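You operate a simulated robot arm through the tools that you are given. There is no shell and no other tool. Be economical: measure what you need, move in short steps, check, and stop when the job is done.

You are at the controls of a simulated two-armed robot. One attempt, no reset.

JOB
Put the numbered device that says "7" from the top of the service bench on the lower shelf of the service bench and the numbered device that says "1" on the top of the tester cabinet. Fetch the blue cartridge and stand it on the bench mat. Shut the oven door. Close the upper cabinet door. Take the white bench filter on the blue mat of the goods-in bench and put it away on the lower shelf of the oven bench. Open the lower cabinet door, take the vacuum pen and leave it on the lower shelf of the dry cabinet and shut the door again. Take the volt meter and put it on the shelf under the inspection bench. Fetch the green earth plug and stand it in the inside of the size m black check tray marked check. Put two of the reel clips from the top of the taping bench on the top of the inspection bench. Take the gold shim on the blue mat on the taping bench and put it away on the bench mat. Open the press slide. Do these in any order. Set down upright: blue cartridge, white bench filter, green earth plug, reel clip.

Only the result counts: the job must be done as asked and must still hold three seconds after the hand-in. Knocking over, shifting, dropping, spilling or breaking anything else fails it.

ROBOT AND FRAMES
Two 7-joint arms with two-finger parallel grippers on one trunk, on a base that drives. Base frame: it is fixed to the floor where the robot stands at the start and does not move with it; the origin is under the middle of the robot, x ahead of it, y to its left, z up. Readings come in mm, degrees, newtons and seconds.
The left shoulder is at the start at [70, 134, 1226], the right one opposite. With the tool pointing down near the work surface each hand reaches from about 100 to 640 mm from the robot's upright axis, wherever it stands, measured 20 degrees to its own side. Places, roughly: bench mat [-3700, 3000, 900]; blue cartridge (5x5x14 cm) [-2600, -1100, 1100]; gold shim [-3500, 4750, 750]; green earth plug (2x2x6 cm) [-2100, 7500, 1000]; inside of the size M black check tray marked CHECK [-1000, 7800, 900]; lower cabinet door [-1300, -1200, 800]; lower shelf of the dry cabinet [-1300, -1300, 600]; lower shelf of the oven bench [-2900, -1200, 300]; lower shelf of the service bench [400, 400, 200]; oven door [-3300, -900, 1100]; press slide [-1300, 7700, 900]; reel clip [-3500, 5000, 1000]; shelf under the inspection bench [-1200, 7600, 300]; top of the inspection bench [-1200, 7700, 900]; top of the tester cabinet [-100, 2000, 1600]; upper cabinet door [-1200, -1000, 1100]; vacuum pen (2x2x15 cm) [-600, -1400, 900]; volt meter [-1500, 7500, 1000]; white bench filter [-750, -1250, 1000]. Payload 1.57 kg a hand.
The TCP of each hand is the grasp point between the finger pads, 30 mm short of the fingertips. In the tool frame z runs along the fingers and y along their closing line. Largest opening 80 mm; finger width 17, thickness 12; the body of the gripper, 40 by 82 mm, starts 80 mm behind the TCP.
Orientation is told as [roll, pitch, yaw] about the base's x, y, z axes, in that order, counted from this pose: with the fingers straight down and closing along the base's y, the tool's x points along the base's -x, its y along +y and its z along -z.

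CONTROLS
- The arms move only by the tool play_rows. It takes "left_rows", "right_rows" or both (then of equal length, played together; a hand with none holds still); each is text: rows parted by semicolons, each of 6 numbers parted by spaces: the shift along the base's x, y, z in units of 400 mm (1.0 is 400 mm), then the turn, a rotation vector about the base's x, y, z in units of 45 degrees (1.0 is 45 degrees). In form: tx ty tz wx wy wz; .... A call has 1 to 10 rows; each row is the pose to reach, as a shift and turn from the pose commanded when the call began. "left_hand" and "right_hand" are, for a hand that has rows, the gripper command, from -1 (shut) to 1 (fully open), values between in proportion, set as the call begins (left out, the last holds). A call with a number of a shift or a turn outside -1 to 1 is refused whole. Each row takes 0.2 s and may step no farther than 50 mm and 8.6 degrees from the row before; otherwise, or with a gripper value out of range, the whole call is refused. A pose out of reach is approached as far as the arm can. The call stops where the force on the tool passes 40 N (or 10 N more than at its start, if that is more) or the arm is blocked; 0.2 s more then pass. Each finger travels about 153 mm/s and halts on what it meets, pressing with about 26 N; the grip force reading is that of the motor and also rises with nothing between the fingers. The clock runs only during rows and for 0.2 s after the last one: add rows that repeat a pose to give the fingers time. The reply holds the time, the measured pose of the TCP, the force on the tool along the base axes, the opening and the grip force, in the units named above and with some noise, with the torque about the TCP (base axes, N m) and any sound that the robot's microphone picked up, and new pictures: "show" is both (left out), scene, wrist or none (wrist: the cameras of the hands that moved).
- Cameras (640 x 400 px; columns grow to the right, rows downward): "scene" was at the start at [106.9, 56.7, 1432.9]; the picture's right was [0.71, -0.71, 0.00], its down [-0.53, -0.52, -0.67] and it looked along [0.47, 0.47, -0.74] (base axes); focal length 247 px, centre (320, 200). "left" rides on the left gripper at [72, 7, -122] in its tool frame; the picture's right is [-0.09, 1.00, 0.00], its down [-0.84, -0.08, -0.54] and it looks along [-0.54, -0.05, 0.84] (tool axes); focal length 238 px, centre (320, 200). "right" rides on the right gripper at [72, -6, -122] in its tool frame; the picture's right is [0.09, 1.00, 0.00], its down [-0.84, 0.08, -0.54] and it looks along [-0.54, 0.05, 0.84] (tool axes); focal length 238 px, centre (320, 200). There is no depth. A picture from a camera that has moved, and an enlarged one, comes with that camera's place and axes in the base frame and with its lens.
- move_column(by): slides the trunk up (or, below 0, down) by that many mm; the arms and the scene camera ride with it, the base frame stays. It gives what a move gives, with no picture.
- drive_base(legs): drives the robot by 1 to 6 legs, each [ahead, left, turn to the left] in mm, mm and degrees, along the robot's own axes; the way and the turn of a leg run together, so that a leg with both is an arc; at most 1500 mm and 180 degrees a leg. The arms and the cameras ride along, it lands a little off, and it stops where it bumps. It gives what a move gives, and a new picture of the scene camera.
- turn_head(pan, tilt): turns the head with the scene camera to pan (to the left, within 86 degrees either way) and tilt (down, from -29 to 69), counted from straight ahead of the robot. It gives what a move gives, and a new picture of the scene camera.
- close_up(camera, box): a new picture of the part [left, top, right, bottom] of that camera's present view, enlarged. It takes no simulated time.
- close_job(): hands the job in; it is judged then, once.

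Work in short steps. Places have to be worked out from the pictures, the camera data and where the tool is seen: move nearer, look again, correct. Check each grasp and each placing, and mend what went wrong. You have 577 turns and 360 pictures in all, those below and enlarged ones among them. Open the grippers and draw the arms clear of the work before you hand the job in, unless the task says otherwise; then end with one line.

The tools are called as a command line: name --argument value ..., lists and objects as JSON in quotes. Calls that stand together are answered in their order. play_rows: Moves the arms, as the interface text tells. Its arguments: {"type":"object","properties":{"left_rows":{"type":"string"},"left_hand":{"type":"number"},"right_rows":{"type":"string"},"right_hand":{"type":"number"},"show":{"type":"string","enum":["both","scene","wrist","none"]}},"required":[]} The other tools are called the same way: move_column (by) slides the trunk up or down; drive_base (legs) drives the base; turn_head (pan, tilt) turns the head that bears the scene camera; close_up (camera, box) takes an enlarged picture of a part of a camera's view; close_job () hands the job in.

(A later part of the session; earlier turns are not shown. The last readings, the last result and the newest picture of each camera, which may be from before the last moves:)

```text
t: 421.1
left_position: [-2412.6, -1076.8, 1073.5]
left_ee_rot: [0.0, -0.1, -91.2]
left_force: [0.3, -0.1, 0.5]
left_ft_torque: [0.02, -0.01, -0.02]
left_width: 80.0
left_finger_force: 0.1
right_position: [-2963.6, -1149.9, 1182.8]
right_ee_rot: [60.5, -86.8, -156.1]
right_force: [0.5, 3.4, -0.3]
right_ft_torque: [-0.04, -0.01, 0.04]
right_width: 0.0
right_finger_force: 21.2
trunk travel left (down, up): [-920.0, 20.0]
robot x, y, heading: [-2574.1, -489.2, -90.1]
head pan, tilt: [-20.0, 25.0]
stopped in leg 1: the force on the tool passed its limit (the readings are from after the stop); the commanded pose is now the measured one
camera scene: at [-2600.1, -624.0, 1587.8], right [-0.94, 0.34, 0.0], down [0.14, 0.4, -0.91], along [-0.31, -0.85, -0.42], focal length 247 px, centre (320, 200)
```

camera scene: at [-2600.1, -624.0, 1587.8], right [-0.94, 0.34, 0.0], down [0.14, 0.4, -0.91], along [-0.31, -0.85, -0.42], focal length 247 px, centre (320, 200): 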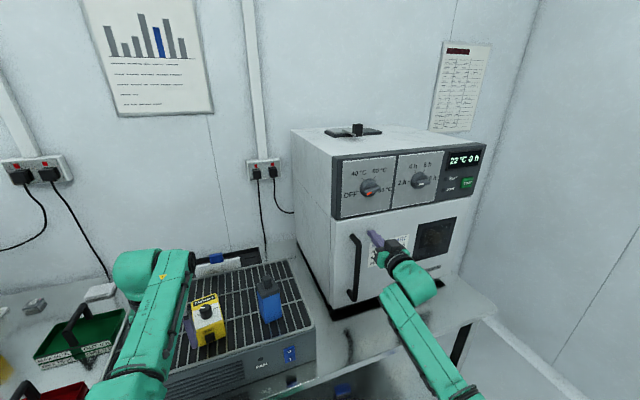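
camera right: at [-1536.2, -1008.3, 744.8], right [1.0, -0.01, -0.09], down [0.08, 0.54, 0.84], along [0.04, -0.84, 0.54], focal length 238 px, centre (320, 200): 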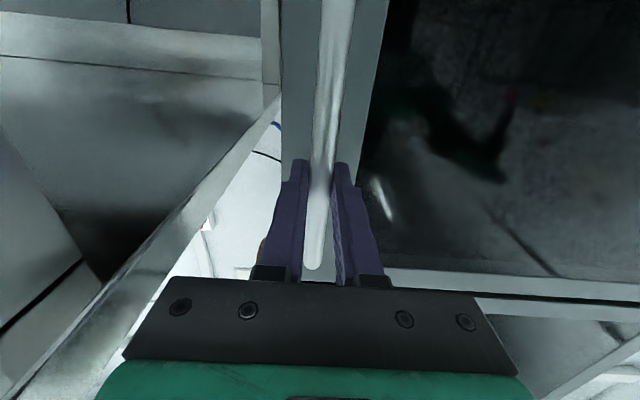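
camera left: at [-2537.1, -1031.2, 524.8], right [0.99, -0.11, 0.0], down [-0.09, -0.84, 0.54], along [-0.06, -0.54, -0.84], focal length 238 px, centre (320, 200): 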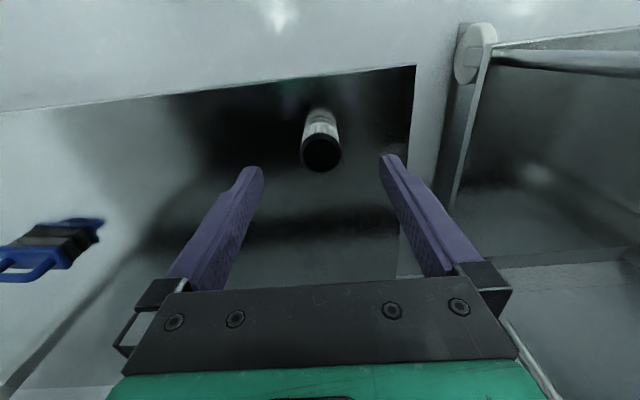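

Oven door is shut. I back off, re-tuck the right arm, and then go for the blue cartridge with the left.

drive_base --legs '[[-400, 0, 0]]'

play_rows --right_rows "0 0.06 0.02 0.11 0 0;0 0.12 0.04 0.22 0 0;0 0.18 0.06 0.33 0 0;0 0.24 0.08 0.44 0 0;0 0.3 0.1 0.55 0 0;0 0.36 0.12 0.66 0 0;0 0.42 0.14 0.77 0 0;0 0.46 0.16 0.88 0 0;0 0.48 0.18 1 0 0" --show "none"

play_rows --right_rows "0 0.1 0 0.1 0 0;0 0.2 0 0.2 0 0;0 0.3 0 0.3 0 0;0 0.4 0 0.4 0 0;0 0.5 0 0.5 0 0;0 0.6 0 0.6 0 0;0 0.65 0 0.72 0 0;0 0.7 0 0.84 0 0;0 0.75 0 0.94 0 0" --right_hand 1 --show "none"

drive_base --legs '[[0, -225, 0]]'

```text
t: 423.6
left_position: [-2413.2, -677.2, 1070.9]
left_ee_rot: [-0.1, 0.1, -91.1]
left_force: [-0.8, -0.3, -0.1]
left_ft_torque: [-0.02, -0.04, -0.03]
left_width: 80.1
left_finger_force: 0.1
right_position: [-2965.3, -750.0, 1182.1]
right_ee_rot: [58.0, -86.7, -153.8]
right_force: [0.6, -1.1, -0.1]
right_ft_torque: [0.03, -0.01, 0.0]
right_width: 0.2
right_finger_force: 21.5
trunk travel left (down, up): [-920.0, 20.0]
robot x, y, heading: [-2567.3, -86.0, -90.2]
head pan, tilt: [-20.0, 25.0]
camera scene: at [-2600.1, -224.6, 1587.4], right [-0.94, 0.34, 0.0], down [0.15, 0.4, -0.91], along [-0.31, -0.85, -0.42], focal length 247 px, centre (320, 200)
```

scene: 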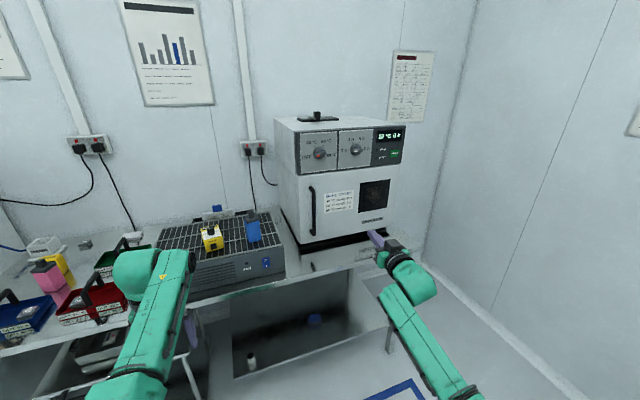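

```text
t: 425.6
left_position: [-2413.1, -674.9, 1072.1]
left_ee_rot: [0.0, 0.1, -91.2]
left_force: [-1.3, 0.0, -0.3]
left_ft_torque: [0.0, 0.03, 0.01]
left_width: 79.8
left_finger_force: 0.0
right_position: [-2963.0, -557.0, 1254.2]
right_ee_rot: [-2.8, -43.4, -94.1]
right_force: [0.0, 0.6, 1.2]
right_ft_torque: [0.01, 0.05, -0.04]
right_width: 0.3
right_finger_force: 21.7
trunk travel left (down, up): [-920.0, 20.0]
robot x, y, heading: [-2568.2, -87.8, -90.1]
head pan, tilt: [-20.0, 25.0]
```

```text
t: 427.6
left_position: [-2414.1, -673.7, 1072.7]
left_ee_rot: [0.1, 0.0, -91.2]
left_force: [-0.6, -0.5, -0.1]
left_ft_torque: [0.0, -0.04, -0.02]
left_width: 80.1
left_finger_force: 0.0
right_position: [-3008.8, -307.7, 1223.0]
right_ee_rot: [-5.4, -2.5, -92.7]
right_force: [-0.6, 0.6, -0.7]
right_ft_torque: [0.01, 0.01, -0.02]
right_width: 80.1
right_finger_force: 0.1
right hand out of reach, approached as far as the arm can: row 3, 4, 5, 6, 7, 8, 9
trunk travel left (down, up): [-920.0, 20.0]
robot x, y, heading: [-2566.6, -86.7, -90.2]
head pan, tilt: [-20.0, 25.0]
```

```text
t: 429.3
left_position: [-2635.0, -674.7, 1073.2]
left_ee_rot: [-0.1, 0.0, -91.2]
left_force: [0.4, -0.1, -0.2]
left_ft_torque: [-0.01, 0.02, 0.0]
left_width: 80.1
left_finger_force: 0.0
right_position: [-3231.0, -308.5, 1224.2]
right_ee_rot: [-5.6, -2.5, -92.7]
right_force: [0.3, 0.0, 0.3]
right_ft_torque: [-0.02, 0.04, 0.01]
right_width: 80.1
right_finger_force: 0.1
trunk travel left (down, up): [-920.0, 20.0]
robot x, y, heading: [-2793.6, -84.1, -89.9]
head pan, tilt: [-20.0, 25.0]
camera scene: at [-2820.5, -222.2, 1587.7], right [-0.94, 0.34, 0.0], down [0.14, 0.4, -0.91], along [-0.31, -0.85, -0.42], focal length 247 px, centre (320, 200)
```

scene: 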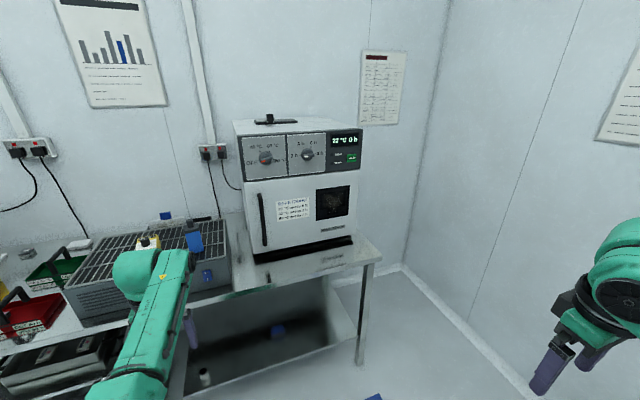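

I raise the left hand 160 mm and drive toward the cartridge.

play_rows --left_rows "0 0 0.1 0 0 0;0 0 0.2 0 0 0;0 0 0.3 0 0 0;0 0 0.4 0 0 0;0 0 0.4 0 0 0" --show "none"

drive_base --legs '[[380, 0, 0]]'

play_rows --left_rows "0 0 0 0 0 0" --show "wrist"

```text
t: 430.5
left_position: [-2636.9, -675.8, 1235.0]
left_ee_rot: [0.0, -0.1, -91.3]
left_force: [-0.2, 0.5, 0.2]
left_ft_torque: [0.04, -0.01, -0.01]
left_width: 80.1
left_finger_force: 0.1
right_position: [-3234.1, -307.9, 1223.1]
right_ee_rot: [-5.4, -2.6, -92.7]
right_force: [0.1, 1.1, -0.5]
right_ft_torque: [-0.01, 0.04, 0.0]
right_width: 79.9
right_finger_force: 0.2
trunk travel left (down, up): [-920.0, 20.0]
robot x, y, heading: [-2792.8, -83.5, -89.8]
head pan, tilt: [-20.0, 25.0]
```

```text
t: 432.9
left_position: [-2637.4, -1052.3, 1235.5]
left_ee_rot: [0.1, -0.1, -91.0]
left_force: [-0.3, -0.1, -0.2]
left_ft_torque: [-0.03, 0.0, 0.01]
left_width: 80.1
left_finger_force: 0.1
right_position: [-3234.2, -684.9, 1224.2]
right_ee_rot: [-5.4, -2.7, -92.7]
right_force: [1.4, 0.5, -0.1]
right_ft_torque: [-0.01, -0.04, 0.02]
right_width: 79.8
right_finger_force: 0.0
trunk travel left (down, up): [-920.0, 20.0]
robot x, y, heading: [-2790.2, -467.2, -90.1]
head pan, tilt: [-20.0, 25.0]
camera scene: at [-2825.5, -598.9, 1587.9], right [-0.94, 0.34, 0.0], down [0.14, 0.4, -0.91], along [-0.31, -0.85, -0.42], focal length 247 px, centre (320, 200)
```

scene: 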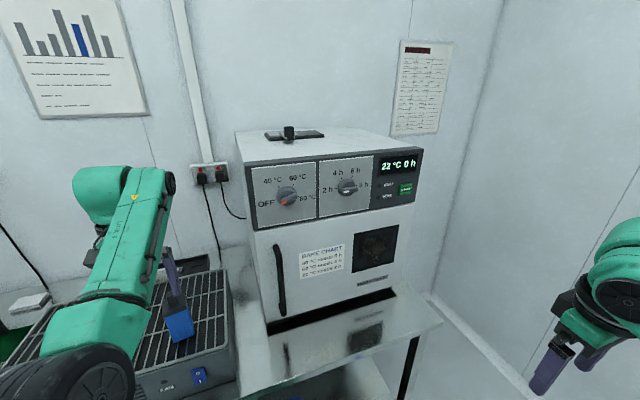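

```text
t: 433.3
left_position: [-2639.1, -1055.7, 1233.5]
left_ee_rot: [0.1, 0.0, -91.1]
left_force: [0.0, 0.5, -0.9]
left_ft_torque: [-0.01, 0.01, -0.01]
left_width: 79.9
left_finger_force: 0.0
right_position: [-3234.5, -688.0, 1222.9]
right_ee_rot: [-5.4, -2.6, -92.7]
right_force: [0.7, 0.1, 0.6]
right_ft_torque: [-0.03, 0.01, 0.01]
right_width: 79.9
right_finger_force: 0.0
trunk travel left (down, up): [-920.0, 20.0]
robot x, y, heading: [-2794.9, -465.4, -90.1]
head pan, tilt: [-20.0, 25.0]
camera left: at [-2630.2, -983.6, 1355.4], right [0.99, -0.11, 0.0], down [-0.09, -0.84, 0.54], along [-0.06, -0.54, -0.84], focal length 238 px, centre (320, 200)
```

left: 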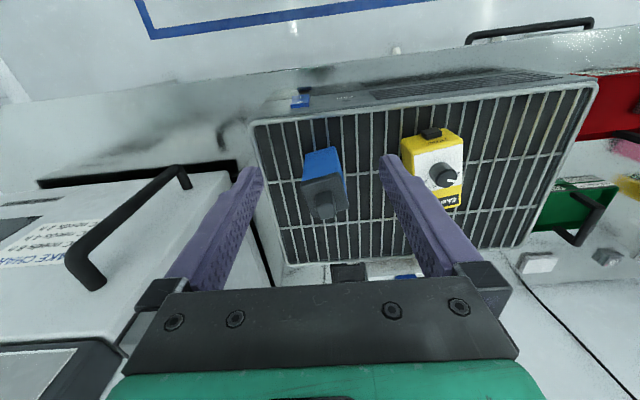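

Cartridge centre ≈[-2641,-1146], z 993–1133. I drive 88 mm ahead and check before descending.

drive_base --legs '[[88, 0, 0]]'

play_rows --left_rows "0 0 -0.05 0 0 0;0 0 -0.1 0 0 0;0 0 -0.1 0 0 0" --show "wrist"

```text
t: 434.4
left_position: [-2640.2, -1134.0, 1238.2]
left_ee_rot: [0.1, -0.5, -91.2]
left_force: [0.2, 0.8, 0.2]
left_ft_torque: [-0.03, -0.03, -0.01]
left_width: 79.7
left_finger_force: 0.1
right_position: [-3233.7, -767.6, 1224.6]
right_ee_rot: [-5.5, -2.8, -92.8]
right_force: [-0.6, 1.3, 0.5]
right_ft_torque: [-0.04, -0.03, 0.02]
right_width: 80.1
right_finger_force: 0.0
trunk travel left (down, up): [-920.0, 20.0]
robot x, y, heading: [-2793.8, -554.2, -90.0]
head pan, tilt: [-20.0, 25.0]
camera scene: at [-2825.9, -679.0, 1588.6], right [-0.94, 0.34, 0.0], down [0.15, 0.39, -0.91], along [-0.31, -0.85, -0.42], focal length 247 px, centre (320, 200)
```

scene: 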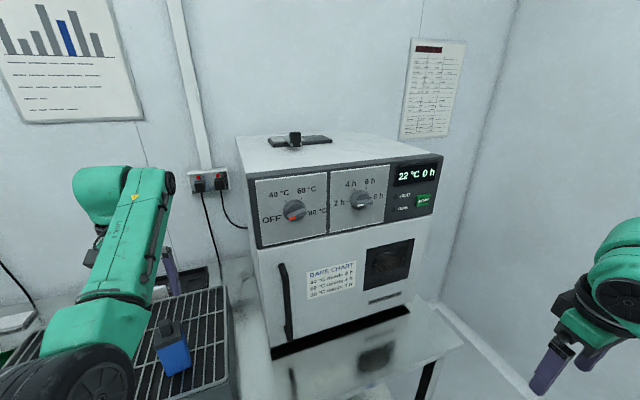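

```text
t: 435.2
left_position: [-2638.9, -1143.2, 1193.7]
left_ee_rot: [0.1, -0.1, -91.2]
left_force: [0.2, -0.5, 0.8]
left_ft_torque: [0.03, 0.01, 0.02]
left_width: 80.0
left_finger_force: 0.2
right_position: [-3234.0, -775.1, 1222.7]
right_ee_rot: [-5.4, -2.4, -92.8]
right_force: [0.6, 0.7, 0.2]
right_ft_torque: [-0.01, -0.03, 0.0]
right_width: 80.1
right_finger_force: 0.0
trunk travel left (down, up): [-920.0, 20.0]
robot x, y, heading: [-2794.1, -553.5, -90.0]
head pan, tilt: [-20.0, 25.0]
camera left: at [-2630.8, -1072.1, 1315.6], right [0.99, -0.11, 0.0], down [-0.1, -0.83, 0.54], along [-0.06, -0.54, -0.84], focal length 238 px, centre (320, 200)
```

left: 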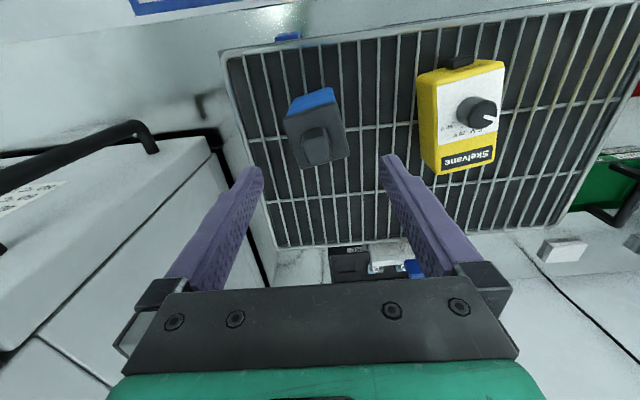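

The cartridge is turned ≈14°; I match the yaw, descend to z≈1067 and grip.

play_rows --left_rows "-0.003 -0.005 -0.04 0 0 0.15;-0.006 -0.01 -0.1 0 0 0.31;-0.006 -0.01 -0.2 0 0 0.31;-0.006 -0.01 -0.3 0 0 0.31;-0.006 -0.01 -0.318 0 0 0.31" --show "wrist"

play_rows --left_rows "0 0 0 0 0 0;0 0 0 0 0 0;0 0 0 0 0 0" --left_hand -1 --show "wrist"

```text
t: 436.4
left_position: [-2641.7, -1145.6, 1068.3]
left_ee_rot: [0.1, -0.2, -77.4]
left_force: [-0.1, 1.1, 0.1]
left_ft_torque: [0.02, 0.0, -0.03]
left_width: 80.1
left_finger_force: 0.0
right_position: [-3235.5, -774.2, 1223.4]
right_ee_rot: [-5.4, -2.6, -92.9]
right_force: [0.1, 0.4, -0.3]
right_ft_torque: [0.0, -0.02, -0.03]
right_width: 80.0
right_finger_force: 0.2
trunk travel left (down, up): [-920.0, 20.0]
robot x, y, heading: [-2797.0, -552.7, -90.1]
head pan, tilt: [-20.0, 25.0]
camera left: at [-2651.5, -1073.8, 1190.7], right [0.99, 0.13, 0.0], down [0.11, -0.83, 0.54], along [0.07, -0.54, -0.84], focal length 238 px, centre (320, 200)
```

left: 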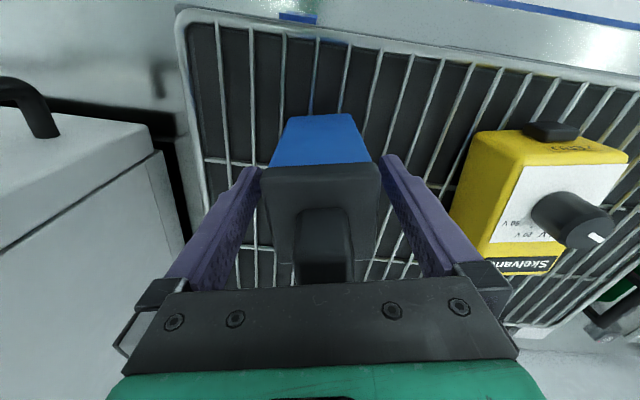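

```text
t: 437.2
left_position: [-2641.7, -1144.9, 1067.8]
left_ee_rot: [0.1, 0.1, -77.3]
left_force: [-0.1, 0.6, 0.1]
left_ft_torque: [-0.01, 0.02, -0.01]
left_width: 50.0
left_finger_force: 26.0
right_position: [-3234.3, -774.3, 1222.1]
right_ee_rot: [-5.4, -2.5, -92.9]
right_force: [-0.4, -0.5, 0.6]
right_ft_torque: [-0.01, -0.01, 0.0]
right_width: 80.0
right_finger_force: 0.1
trunk travel left (down, up): [-920.0, 20.0]
robot x, y, heading: [-2791.3, -554.4, -89.9]
head pan, tilt: [-20.0, 25.0]
camera left: at [-2651.5, -1074.1, 1190.8], right [0.99, 0.13, 0.0], down [0.11, -0.83, 0.54], along [0.07, -0.54, -0.84], focal length 238 px, centre (320, 200)
```

left: 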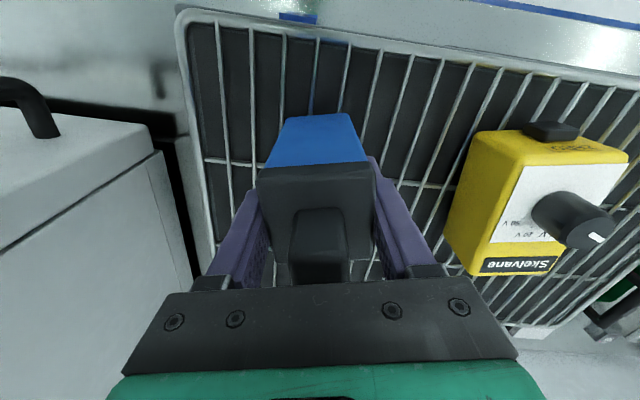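

Gripped at 50 mm. I lift, back off and turn toward the west wall, heading for the bench mat.

play_rows --left_rows "0 0 0.1 0 0 0;0 0 0.2 0 0 0;0 0 0.3 0 0 0;0 0 0.4 0 0 0" --show "none"

drive_base --legs '[[-700, 0, 0], [0, 0, -90], [0, -1400, 0], [0, -800, 0]]'

turn_head --pan 0 --tilt 20

```text
t: 438.2
left_position: [-2640.5, -1144.9, 1228.1]
left_ee_rot: [0.2, -0.1, -77.3]
left_force: [0.2, -0.6, -2.1]
left_ft_torque: [-0.03, 0.0, -0.01]
left_width: 49.8
left_finger_force: 25.9
right_position: [-3234.6, -772.5, 1223.1]
right_ee_rot: [-5.4, -2.6, -92.8]
right_force: [-0.2, -0.3, -1.0]
right_ft_torque: [-0.04, 0.0, 0.0]
right_width: 80.1
right_finger_force: 0.1
trunk travel left (down, up): [-920.0, 20.0]
robot x, y, heading: [-2800.0, -553.0, -89.9]
head pan, tilt: [-20.0, 25.0]
```

```text
t: 456.4
left_position: [-3292.9, 2226.9, 1228.3]
left_ee_rot: [-0.1, 0.0, -170.8]
left_force: [0.3, 0.6, -1.9]
left_ft_torque: [0.04, 0.01, 0.01]
left_width: 49.8
left_finger_force: 26.3
right_position: [-2885.8, 2795.7, 1223.1]
right_ee_rot: [-5.5, -2.5, 173.7]
right_force: [-0.5, -0.4, 0.5]
right_ft_torque: [0.0, -0.01, -0.02]
right_width: 80.0
right_finger_force: 0.1
trunk travel left (down, up): [-920.0, 20.0]
robot x, y, heading: [-2691.5, 2345.2, 176.2]
head pan, tilt: [-20.0, 25.0]
camera scene: at [-2825.1, 2384.3, 1587.6], right [0.4, 0.92, 0.0], down [0.39, -0.17, -0.91], along [-0.83, 0.36, -0.42], focal length 247 px, centre (320, 200)
```

scene: 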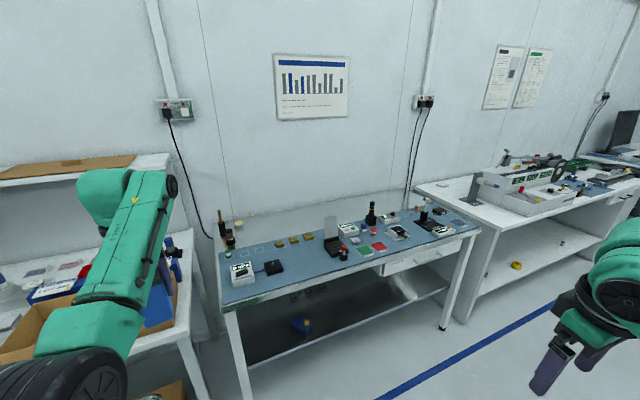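

```text
t: 457.2
left_position: [-3292.8, 2227.8, 1229.7]
left_ee_rot: [0.1, 0.0, -170.8]
left_force: [0.8, -0.2, -2.3]
left_ft_torque: [0.02, -0.01, 0.0]
left_width: 49.9
left_finger_force: 26.1
right_position: [-2885.5, 2797.1, 1222.5]
right_ee_rot: [-5.5, -2.5, 173.7]
right_force: [-0.3, -0.3, -0.5]
right_ft_torque: [0.0, 0.01, 0.0]
right_width: 79.7
right_finger_force: 0.1
trunk travel left (down, up): [-920.0, 20.0]
robot x, y, heading: [-2691.0, 2341.2, 176.6]
head pan, tilt: [0.0, 20.0]
camera scene: at [-2833.5, 2355.4, 1595.7], right [0.06, 1.0, 0.0], down [0.34, -0.02, -0.94], along [-0.94, 0.06, -0.34], focal length 247 px, centre (320, 200)
```

scene: 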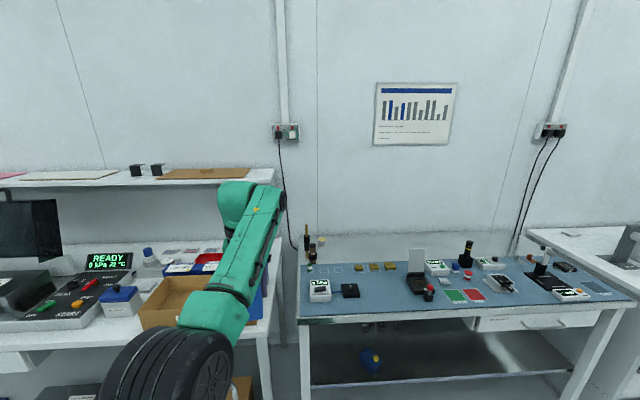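

The blue-matted bench is in view. I take a close-up to find a free place on the mat.

close_up --camera "scene" --box '[290, 215, 640, 345]'

```text
1.83 times, centred on (465, 280) of scene
camera zoom: at [-2833.5, 2355.4, 1595.7], right [0.06, 1.0, 0.0], down [0.34, -0.02, -0.94], along [-0.94, 0.06, -0.34], focal length 452 px, centre (55, 54)
```

zoom: 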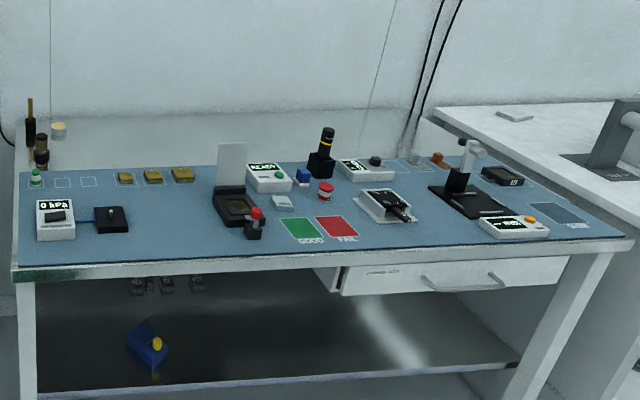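

Free spot ≈[-3720,2680] on the mat. I square up the heading and drive so the left hand comes over it.

drive_base --legs '[[0, 0, 3.5], [0, -490, 0], [250, 0, 0]]'

```text
t: 462.0
left_position: [-3530.6, 2669.4, 1231.0]
left_ee_rot: [0.0, -0.3, -166.9]
left_force: [0.7, -0.6, -2.0]
left_ft_torque: [0.02, 0.02, 0.01]
left_width: 49.7
left_finger_force: 26.1
right_position: [-3164.0, 3266.7, 1223.9]
right_ee_rot: [-5.3, -2.7, 177.7]
right_force: [0.1, -0.7, 0.3]
right_ft_torque: [0.01, 0.0, 0.0]
right_width: 80.0
right_finger_force: 0.1
trunk travel left (down, up): [-920.0, 20.0]
robot x, y, heading: [-2942.5, 2827.3, -179.9]
head pan, tilt: [0.0, 20.0]
camera scene: at [-3080.5, 2828.4, 1596.1], right [-0.01, 1.0, 0.0], down [0.34, 0.0, -0.94], along [-0.94, 0.0, -0.34], focal length 247 px, centre (320, 200)
```

scene: 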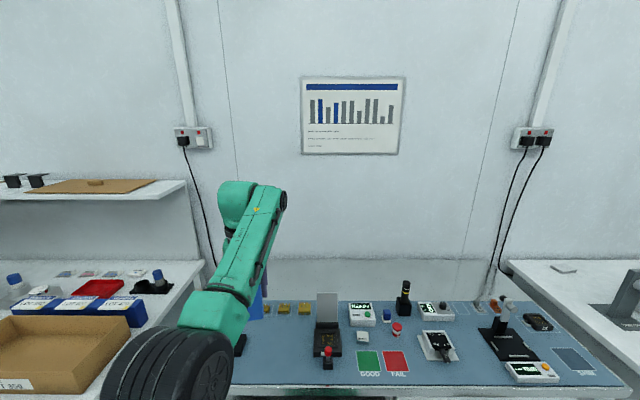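

drive_base --legs '[[190, -5, 0]]'

move_column --by -120

play_rows --left_rows "0 0 0 0 0 0" --show "wrist"

```text
t: 463.5
left_position: [-3718.7, 2672.2, 1230.0]
left_ee_rot: [0.0, -0.2, -166.6]
left_force: [0.8, 0.0, -1.6]
left_ft_torque: [0.01, 0.0, 0.02]
left_width: 49.8
left_finger_force: 26.4
right_position: [-3351.4, 3270.5, 1223.6]
right_ee_rot: [-5.3, -2.6, 177.8]
right_force: [0.3, 0.0, 0.2]
right_ft_torque: [-0.01, 0.04, 0.0]
right_width: 80.0
right_finger_force: 0.0
trunk travel left (down, up): [-920.0, 20.0]
robot x, y, heading: [-3130.0, 2831.7, -179.6]
head pan, tilt: [0.0, 20.0]
camera scene: at [-3268.3, 2831.9, 1596.2], right [-0.01, 1.0, 0.0], down [0.34, 0.0, -0.94], along [-0.94, -0.01, -0.34], focal length 247 px, centre (320, 200)
```

scene: 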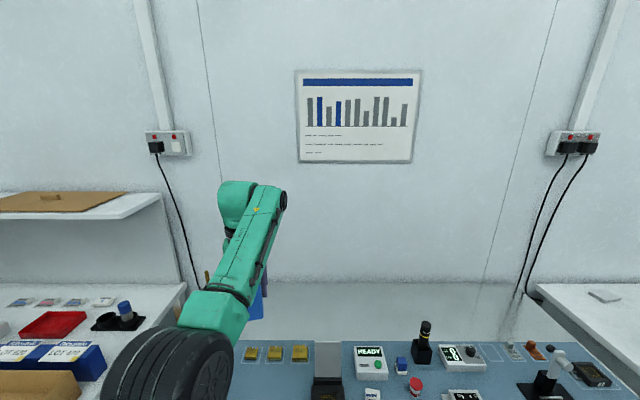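

```text
t: 465.0
left_position: [-3721.5, 2672.8, 1107.1]
left_ee_rot: [0.0, 0.1, -166.6]
left_force: [-0.3, 0.6, -2.3]
left_ft_torque: [0.03, -0.02, -0.03]
left_width: 49.6
left_finger_force: 25.8
right_position: [-3355.8, 3269.8, 1102.8]
right_ee_rot: [-5.5, -2.5, 177.7]
right_force: [0.5, 0.2, -0.2]
right_ft_torque: [0.02, -0.01, 0.01]
right_width: 79.9
right_finger_force: 0.1
trunk travel left (down, up): [-800.0, 140.0]
robot x, y, heading: [-3127.9, 2834.9, -179.5]
head pan, tilt: [0.0, 20.0]
```

```text
t: 465.4
left_position: [-3722.1, 2671.9, 1108.9]
left_ee_rot: [0.2, 0.1, -166.7]
left_force: [-1.3, 0.5, -2.6]
left_ft_torque: [-0.01, 0.0, -0.01]
left_width: 50.1
left_finger_force: 25.8
right_position: [-3356.5, 3269.5, 1103.2]
right_ee_rot: [-5.4, -2.5, 177.8]
right_force: [-0.2, -0.7, 0.5]
right_ft_torque: [-0.01, 0.02, 0.04]
right_width: 79.9
right_finger_force: 0.0
trunk travel left (down, up): [-800.0, 140.0]
robot x, y, heading: [-3129.5, 2835.3, -179.7]
head pan, tilt: [0.0, 20.0]
camera left: at [-3650.5, 2682.0, 1229.8], right [0.14, -0.99, 0.0], down [-0.83, -0.12, 0.54], along [-0.54, -0.08, -0.84], focal length 238 px, centre (320, 200)
```

left: 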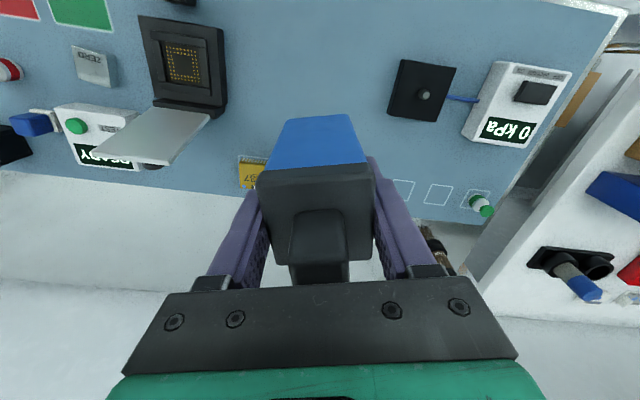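

The landing spot is clear. I lower 135 mm and then ease down to contact.

play_rows --left_rows "0 0 -0.1 0 0 0;0 0 -0.2 0 0 0;0 0 -0.3 0 0 0;0 0 -0.34 0 0 0;0 0 -0.36 0 0 0;0 0 -0.375 0 0 0;0 0 -0.39 0 0 0;0 0 -0.405 0 0 0;0 0 -0.42 0 0 0;0 0 -0.435 0 0 0" --show "wrist"

```text
t: 467.6
left_position: [-3721.8, 2672.0, 933.3]
left_ee_rot: [-0.1, 0.0, -166.7]
left_force: [-0.8, 0.3, -1.8]
left_ft_torque: [-0.01, -0.01, 0.01]
left_width: 49.8
left_finger_force: 25.8
right_position: [-3356.0, 3269.0, 1103.1]
right_ee_rot: [-5.4, -2.5, 177.6]
right_force: [0.7, -0.6, 0.4]
right_ft_torque: [-0.03, 0.0, -0.01]
right_width: 80.1
right_finger_force: 0.1
trunk travel left (down, up): [-800.0, 140.0]
robot x, y, heading: [-3129.3, 2834.4, -179.3]
head pan, tilt: [0.0, 20.0]
camera left: at [-3649.9, 2681.7, 1055.7], right [0.14, -0.99, 0.0], down [-0.83, -0.12, 0.54], along [-0.54, -0.08, -0.84], focal length 238 px, centre (320, 200)
```

left: 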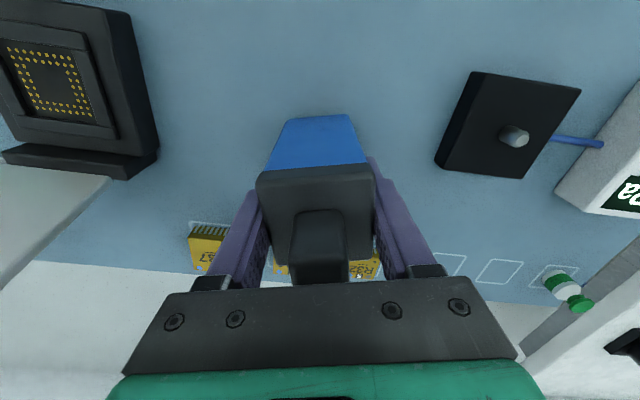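

play_rows --left_rows "0 0 -0.012 0 0 0;0 0 -0.024 0 0 0;0 0 -0.036 0 0 0;0 0 -0.048 0 0 0;0 0 -0.06 0 0 0;0 0 -0.072 0 0 0;0 0 -0.084 0 0 0;0 0 -0.096 0 0 0;0 0 -0.108 0 0 0" --show "none"

```text
t: 468.4
left_position: [-3723.4, 2671.5, 931.3]
left_ee_rot: [0.0, -1.5, -166.6]
left_force: [1.4, -0.4, 15.5]
left_ft_torque: [0.17, -0.59, 0.01]
left_width: 49.9
left_finger_force: 26.2
right_position: [-3352.6, 3269.8, 1103.6]
right_ee_rot: [-5.4, -2.8, 177.6]
right_force: [0.1, 0.6, 0.3]
right_ft_torque: [-0.01, -0.04, 0.0]
right_width: 80.2
right_finger_force: 0.1
trunk travel left (down, up): [-800.0, 140.0]
robot x, y, heading: [-3133.0, 2831.0, -179.9]
head pan, tilt: [0.0, 20.0]
stopped in row 3 (left hand): the force on the tool passed its limit (the readings are from after the stop); the commanded pose is now the measured one
```

Contact. I level the hand, ease up and release.

play_rows --left_rows "0 0 0.007 0 -0.033 0;0 0 0.007 0 -0.033 0" --show "none"

play_rows --left_rows "0 0 0 0 0 0;0 0 0 0 0 0;0 0 0 0 0 0;0 0 0.05 0 0 0;0 0 0.15 0 0 0;0 0 0.27 0 0 0;0 0 0.39 0 0 0;0 0 0.5 0 0 0" --left_hand 1 --show "wrist"

```text
t: 469.0
left_position: [-3725.2, 2671.0, 929.8]
left_ee_rot: [0.5, 0.4, -166.7]
left_force: [-4.1, 0.4, 9.6]
left_ft_torque: [0.27, 0.61, 0.03]
left_width: 49.9
left_finger_force: 26.2
right_position: [-3354.8, 3270.7, 1103.2]
right_ee_rot: [-5.3, -2.6, 177.6]
right_force: [-0.1, -0.3, -0.1]
right_ft_torque: [-0.06, -0.04, 0.02]
right_width: 80.4
right_finger_force: 0.1
trunk travel left (down, up): [-800.0, 140.0]
robot x, y, heading: [-3131.3, 2832.6, -179.7]
head pan, tilt: [0.0, 20.0]
```

```text
t: 470.8
left_position: [-3723.3, 2670.9, 1129.6]
left_ee_rot: [0.5, 0.5, -166.7]
left_force: [0.6, -0.3, -0.3]
left_ft_torque: [0.02, 0.02, -0.03]
left_width: 80.1
left_finger_force: 0.1
right_position: [-3353.2, 3270.0, 1102.8]
right_ee_rot: [-5.4, -2.6, 177.7]
right_force: [-0.1, 0.6, 0.0]
right_ft_torque: [-0.01, 0.04, -0.01]
right_width: 79.9
right_finger_force: 0.1
trunk travel left (down, up): [-800.0, 140.0]
robot x, y, heading: [-3133.0, 2829.8, -179.8]
head pan, tilt: [0.0, 20.0]
camera left: at [-3653.8, 2680.8, 1252.7], right [0.14, -0.99, 0.01], down [-0.84, -0.11, 0.53], along [-0.53, -0.08, -0.85], focal length 238 px, centre (320, 200)
```

left: 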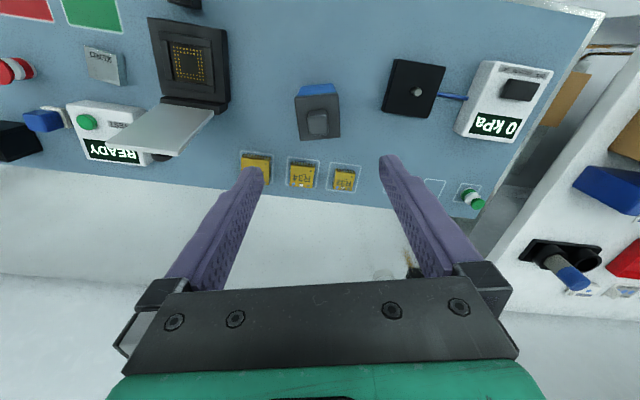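

Cartridge stands on the mat. Now I back off and drive along to the taping bench.

drive_base --legs '[[-430, 0, 0], [0, -1400, 0], [0, -650, 0]]'

turn_head --pan 0 --tilt 25

```text
t: 483.2
left_position: [-3342.2, 4672.4, 1129.2]
left_ee_rot: [0.2, 0.5, -164.4]
left_force: [-0.1, -0.7, 0.5]
left_ft_torque: [0.0, 0.01, 0.03]
left_width: 79.9
left_finger_force: 0.1
right_position: [-2997.0, 5285.8, 1103.1]
right_ee_rot: [-5.4, -2.6, 180.0]
right_force: [0.2, -0.2, -0.1]
right_ft_torque: [0.03, 0.02, 0.0]
right_width: 80.0
right_finger_force: 0.0
trunk travel left (down, up): [-800.0, 140.0]
robot x, y, heading: [-2755.4, 4857.8, -177.4]
head pan, tilt: [0.0, 20.0]
camera scene: at [-2896.6, 4851.7, 1475.7], right [-0.05, 1.0, 0.0], down [0.34, 0.02, -0.94], along [-0.94, -0.04, -0.34], focal length 247 px, centre (320, 200)
```

scene: 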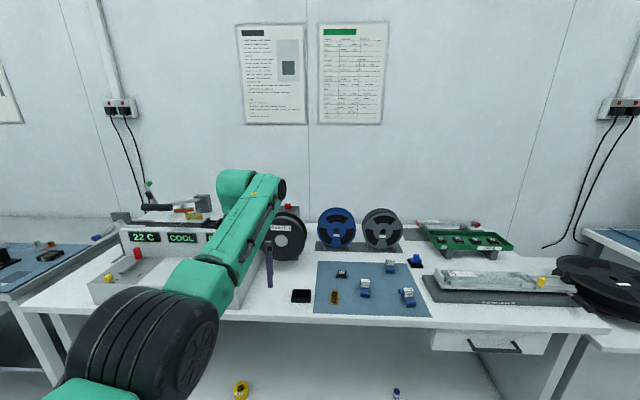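

```text
t: 483.8
left_position: [-3342.9, 4672.9, 1129.6]
left_ee_rot: [0.4, 0.5, -164.5]
left_force: [0.6, 1.1, 0.7]
left_ft_torque: [0.0, 0.0, -0.01]
left_width: 79.9
left_finger_force: 0.0
right_position: [-2996.4, 5286.5, 1102.3]
right_ee_rot: [-5.5, -2.6, -180.0]
right_force: [0.6, -0.5, 0.7]
right_ft_torque: [0.03, 0.02, 0.02]
right_width: 80.0
right_finger_force: 0.0
trunk travel left (down, up): [-800.0, 140.0]
robot x, y, heading: [-2753.1, 4857.2, -177.6]
head pan, tilt: [0.0, 25.0]
camera scene: at [-2895.6, 4852.9, 1467.7], right [-0.05, 1.0, 0.0], down [0.42, 0.02, -0.91], along [-0.91, -0.04, -0.42], focal length 247 px, centre (320, 200)
```

scene: 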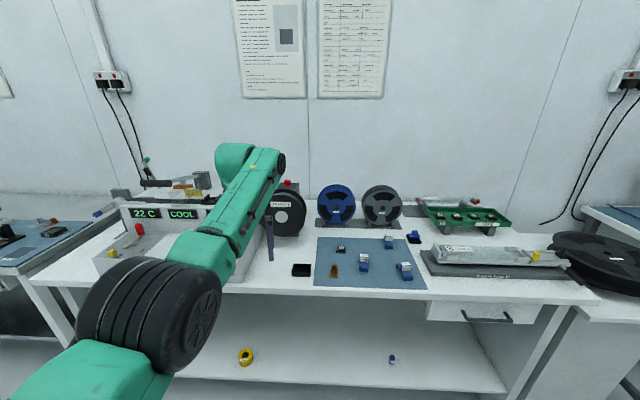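

close_up --camera "scene" --box '[270, 220, 450, 310]'

```text
3.56 times, centred on (360, 265) of scene
camera zoom: at [-2895.6, 4852.9, 1467.7], right [-0.05, 1.0, 0.0], down [0.42, 0.02, -0.91], along [-0.91, -0.04, -0.42], focal length 880 px, centre (178, -31)
```

zoom: 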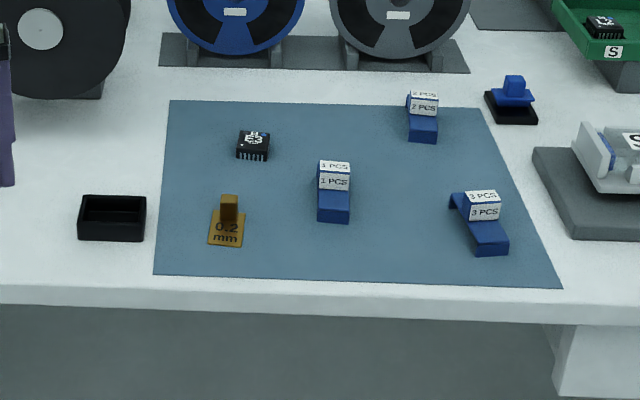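

Three reel clips and the gold shim (with an upright tab) are on the blue mat. I square up and bring the left hand over the shim at ≈[-3578,4875].

drive_base --legs '[[0, 0, -2.5], [225, -165, 0]]'

play_rows --left_rows "0 0 0 0 0 -0.1;0 0 -0.05 0 0 -0.2;0 0 -0.1 0 0 -0.29;0 0 -0.15 0 0 -0.29;0 0 -0.15 0 0 -0.29" --show "wrist"

```text
t: 486.2
left_position: [-3576.2, 4867.3, 1130.2]
left_ee_rot: [0.4, 0.5, -166.9]
left_force: [0.1, -0.5, -0.2]
left_ft_torque: [-0.03, 0.02, 0.0]
left_width: 80.2
left_finger_force: 0.0
right_position: [-3201.8, 5463.2, 1103.5]
right_ee_rot: [-5.5, -2.5, 177.4]
right_force: [0.0, 0.5, 0.0]
right_ft_torque: [0.01, 0.0, 0.01]
right_width: 80.0
right_finger_force: 0.1
trunk travel left (down, up): [-800.0, 140.0]
robot x, y, heading: [-2980.6, 5029.2, -179.9]
head pan, tilt: [0.0, 25.0]
camera scene: at [-3120.2, 5024.7, 1467.8], right [0.0, 1.0, 0.0], down [0.42, 0.0, -0.91], along [-0.91, 0.0, -0.42], focal length 247 px, centre (320, 200)
```

scene: 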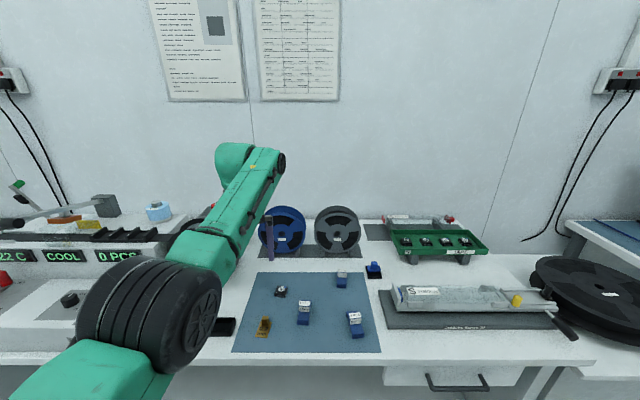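

```text
t: 487.4
left_position: [-3576.6, 4865.2, 1068.6]
left_ee_rot: [0.4, 0.4, 179.8]
left_force: [0.1, -0.3, -0.8]
left_ft_torque: [0.03, -0.02, -0.01]
left_width: 80.0
left_finger_force: 0.0
right_position: [-3202.6, 5464.2, 1103.7]
right_ee_rot: [-5.4, -2.6, 177.4]
right_force: [0.0, 0.5, 0.2]
right_ft_torque: [-0.02, -0.01, -0.01]
right_width: 80.2
right_finger_force: 0.1
trunk travel left (down, up): [-800.0, 140.0]
robot x, y, heading: [-2981.3, 5027.1, -180.0]
head pan, tilt: [0.0, 25.0]
camera left: at [-3505.6, 4859.3, 1190.8], right [-0.09, -1.0, 0.01], down [-0.84, 0.08, 0.53], along [-0.53, 0.04, -0.85], focal length 238 px, centre (320, 200)
```

left: 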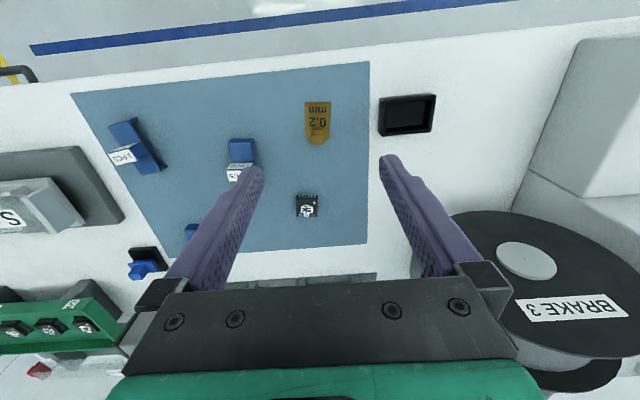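

close_up --camera "left" --box '[280, 80, 360, 170]'

```text
4.44 times, centred on (320, 125) of left
camera zoom: at [-3505.6, 4859.3, 1190.8], right [-0.09, -1.0, 0.01], down [-0.84, 0.08, 0.53], along [-0.53, 0.04, -0.85], focal length 1059 px, centre (320, 533)
```

zoom: 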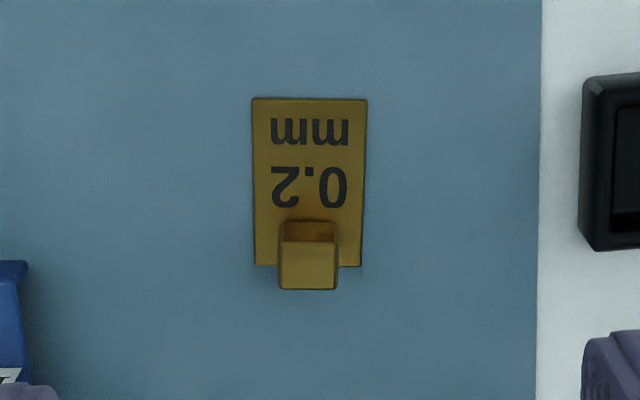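

The shim's block is at ≈[-3604,4869], top ≈885. I drive 30 mm ahead and descend in two stages.

drive_base --legs '[[28, 0, 0]]'

play_rows --left_rows "0 0.01 -0.1 0 0 0;0 0.01 -0.2 0 0 0;0 0.01 -0.3 0 0 0;0 0.01 -0.3 0 0 0" --show "wrist"

```text
t: 488.2
left_position: [-3599.0, 4865.9, 1072.8]
left_ee_rot: [0.4, 0.1, 180.0]
left_force: [-0.1, -0.7, 0.2]
left_ft_torque: [-0.01, 0.03, -0.01]
left_width: 80.1
left_finger_force: 0.1
right_position: [-3225.1, 5463.3, 1103.7]
right_ee_rot: [-5.4, -3.0, 177.4]
right_force: [-0.3, -0.4, 0.0]
right_ft_torque: [0.0, 0.0, -0.01]
right_width: 80.2
right_finger_force: 0.0
trunk travel left (down, up): [-800.0, 140.0]
robot x, y, heading: [-3008.7, 5023.2, -180.2]
head pan, tilt: [0.0, 25.0]
camera scene: at [-3142.4, 5025.8, 1468.4], right [0.0, 1.0, 0.0], down [0.42, 0.0, -0.91], along [-0.91, 0.0, -0.42], focal length 247 px, centre (320, 200)
```

scene: 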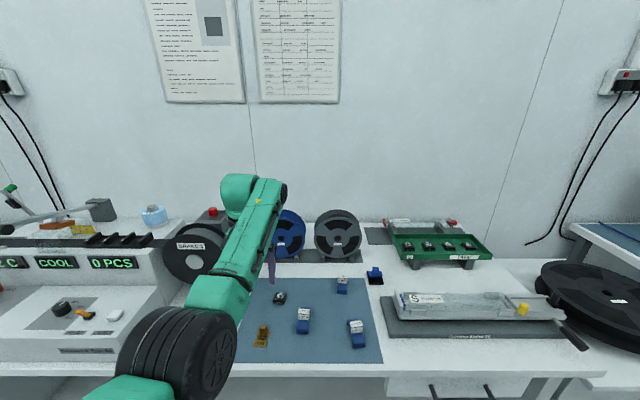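

```text
t: 489.2
left_position: [-3602.9, 4869.4, 949.3]
left_ee_rot: [0.4, 0.5, 180.0]
left_force: [0.6, -1.0, 0.4]
left_ft_torque: [0.02, 0.0, -0.05]
left_width: 80.0
left_finger_force: 0.0
right_position: [-3232.3, 5464.5, 1103.7]
right_ee_rot: [-5.4, -2.6, 177.4]
right_force: [-0.5, -0.2, -0.1]
right_ft_torque: [0.03, 0.03, 0.01]
right_width: 79.6
right_finger_force: 0.0
trunk travel left (down, up): [-800.0, 140.0]
robot x, y, heading: [-3009.0, 5023.3, -179.8]
head pan, tilt: [0.0, 25.0]
camera left: at [-3532.6, 4862.8, 1071.7], right [-0.09, -1.0, 0.01], down [-0.84, 0.08, 0.53], along [-0.53, 0.04, -0.85], focal length 238 px, centre (320, 200)
```

left: 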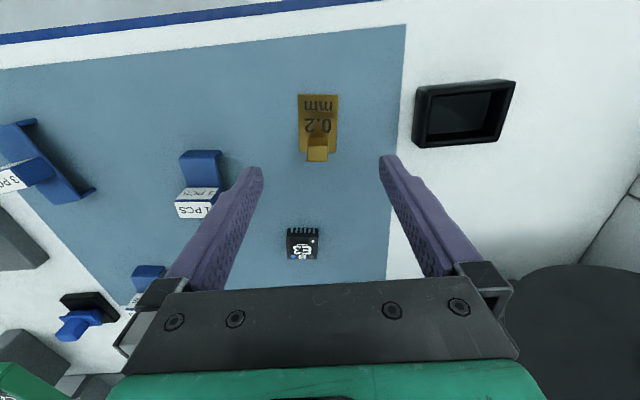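

Aligned. Descend to z≈896 and grip.

play_rows --left_rows "0 0 -0.07 0 0 0;0 0 -0.12 0 0 0;0 0 -0.133 0 0 0;0 0 -0.133 0 0 0" --left_hand 0.2 --show "none"

play_rows --left_rows "0 0 0 0 0 0;0 0 0 0 0 0;0 0 0 0 0 0" --left_hand -1 --show "none"

play_rows --left_rows "0 0 0.06 0 0 0;0 0 0.16 0 0 0;0 0 0.28 0 0 0;0 0 0.4 0 0 0" --show "wrist"

```text
t: 490.2
left_position: [-3603.1, 4869.4, 895.1]
left_ee_rot: [0.4, 0.5, -180.0]
left_force: [0.0, -1.4, 0.0]
left_ft_torque: [-0.02, -0.03, -0.04]
left_width: 48.1
left_finger_force: 0.1
right_position: [-3230.9, 5462.7, 1102.6]
right_ee_rot: [-5.4, -2.5, 177.4]
right_force: [0.4, 0.2, 0.7]
right_ft_torque: [-0.02, 0.0, -0.01]
right_width: 80.1
right_finger_force: 0.1
trunk travel left (down, up): [-800.0, 140.0]
robot x, y, heading: [-3007.8, 5024.8, -179.8]
head pan, tilt: [0.0, 25.0]
```

```text
t: 491.0
left_position: [-3603.7, 4869.8, 895.3]
left_ee_rot: [0.5, 0.6, 179.9]
left_force: [-0.3, -0.2, 1.2]
left_ft_torque: [0.0, 0.0, 0.01]
left_width: 16.7
left_finger_force: 25.7
right_position: [-3231.3, 5464.8, 1103.0]
right_ee_rot: [-5.4, -2.7, 177.5]
right_force: [0.9, 0.1, 0.4]
right_ft_torque: [-0.02, 0.0, -0.02]
right_width: 80.1
right_finger_force: 0.0
trunk travel left (down, up): [-800.0, 140.0]
robot x, y, heading: [-3007.3, 5027.1, -179.7]
head pan, tilt: [0.0, 25.0]
```

```text
t: 492.0
left_position: [-3601.2, 4868.2, 1056.9]
left_ee_rot: [0.4, 0.5, 180.0]
left_force: [-1.0, 0.2, -1.4]
left_ft_torque: [0.0, 0.01, 0.01]
left_width: 16.9
left_finger_force: 26.0
right_position: [-3229.7, 5463.6, 1101.8]
right_ee_rot: [-5.4, -2.7, 177.4]
right_force: [-0.1, -0.1, -0.3]
right_ft_torque: [0.01, -0.01, -0.03]
right_width: 80.2
right_finger_force: 0.1
trunk travel left (down, up): [-800.0, 140.0]
robot x, y, heading: [-3007.5, 5027.1, -180.0]
head pan, tilt: [0.0, 25.0]
camera left: at [-3531.0, 4861.4, 1178.4], right [-0.09, -1.0, 0.01], down [-0.84, 0.08, 0.53], along [-0.53, 0.04, -0.85], focal length 238 px, centre (320, 200)
```

left: 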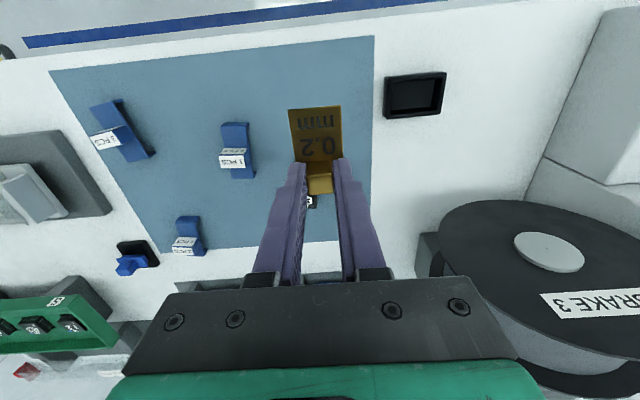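

Shim held. I drive back to the bench mat.

drive_base --legs '[[-400, 0, 0], [0, 1450, 0], [0, 733, 0]]'

```text
t: 504.9
left_position: [-3223.6, 2702.8, 1055.0]
left_ee_rot: [0.4, 0.5, 178.9]
left_force: [-0.4, -0.2, -0.2]
left_ft_torque: [0.04, -0.01, 0.0]
left_width: 16.8
left_finger_force: 26.1
right_position: [-2840.5, 3291.1, 1102.5]
right_ee_rot: [-5.4, -2.5, 176.3]
right_force: [0.7, 0.8, 0.1]
right_ft_torque: [-0.02, 0.04, 0.0]
right_width: 80.0
right_finger_force: 0.2
trunk travel left (down, up): [-800.0, 140.0]
robot x, y, heading: [-2626.7, 2850.3, 178.7]
head pan, tilt: [0.0, 25.0]
camera scene: at [-2767.8, 2852.0, 1467.6], right [0.02, 1.0, 0.0], down [0.42, -0.01, -0.91], along [-0.91, 0.02, -0.42], focal length 247 px, centre (320, 200)
```

scene: 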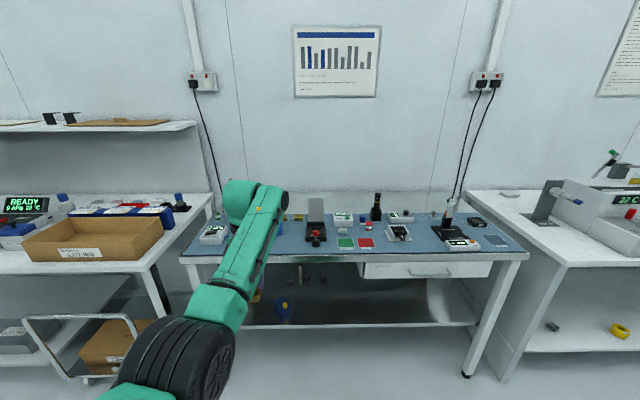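

drive_base --legs '[[0, 0, 1.2], [375, 5, 0]]'

play_rows --left_rows "0 0 0 0 0 0" --show "wrist"

```text
t: 507.6
left_position: [-3595.0, 2687.7, 1055.1]
left_ee_rot: [0.5, 0.4, 179.8]
left_force: [0.9, 0.6, -0.4]
left_ft_torque: [0.0, 0.0, 0.01]
left_width: 17.0
left_finger_force: 26.0
right_position: [-3222.1, 3283.0, 1103.3]
right_ee_rot: [-5.4, -2.6, 177.2]
right_force: [1.1, 0.0, 0.8]
right_ft_torque: [0.0, -0.01, 0.01]
right_width: 80.2
right_finger_force: 0.0
trunk travel left (down, up): [-800.0, 140.0]
robot x, y, heading: [-3001.2, 2839.3, 179.9]
head pan, tilt: [0.0, 25.0]
camera scene: at [-3141.7, 2843.5, 1467.8], right [0.0, 1.0, 0.0], down [0.42, 0.0, -0.91], along [-0.91, 0.0, -0.42], focal length 247 px, centre (320, 200)
```

scene: 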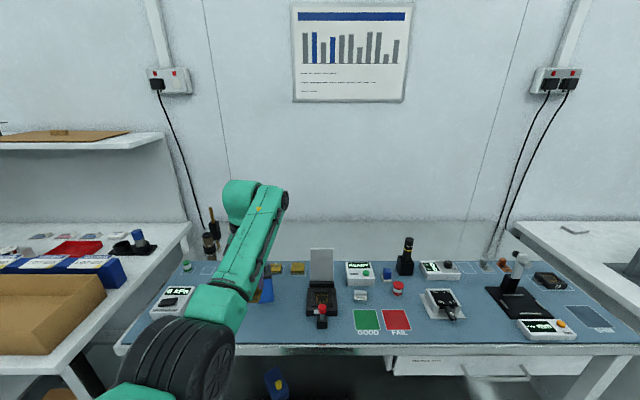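

```text
t: 508.0
left_position: [-3596.4, 2687.4, 1054.7]
left_ee_rot: [0.4, 0.5, 179.8]
left_force: [1.1, -0.2, 0.0]
left_ft_torque: [0.02, -0.01, -0.01]
left_width: 17.0
left_finger_force: 26.0
right_position: [-3222.7, 3281.4, 1103.6]
right_ee_rot: [-5.4, -2.6, 177.3]
right_force: [-0.2, 0.2, -0.1]
right_ft_torque: [0.0, -0.01, -0.04]
right_width: 80.2
right_finger_force: 0.1
trunk travel left (down, up): [-800.0, 140.0]
robot x, y, heading: [-3004.9, 2841.7, 179.9]
head pan, tilt: [0.0, 25.0]
camera left: at [-3525.5, 2680.4, 1178.0], right [-0.1, -1.0, 0.01], down [-0.84, 0.08, 0.53], along [-0.53, 0.05, -0.85], focal length 238 px, centre (320, 200)
```

left: 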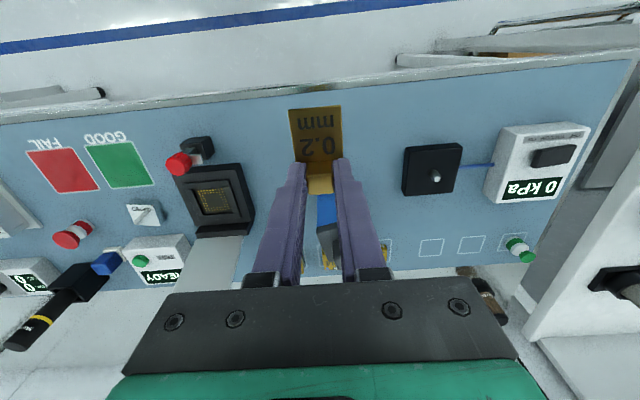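

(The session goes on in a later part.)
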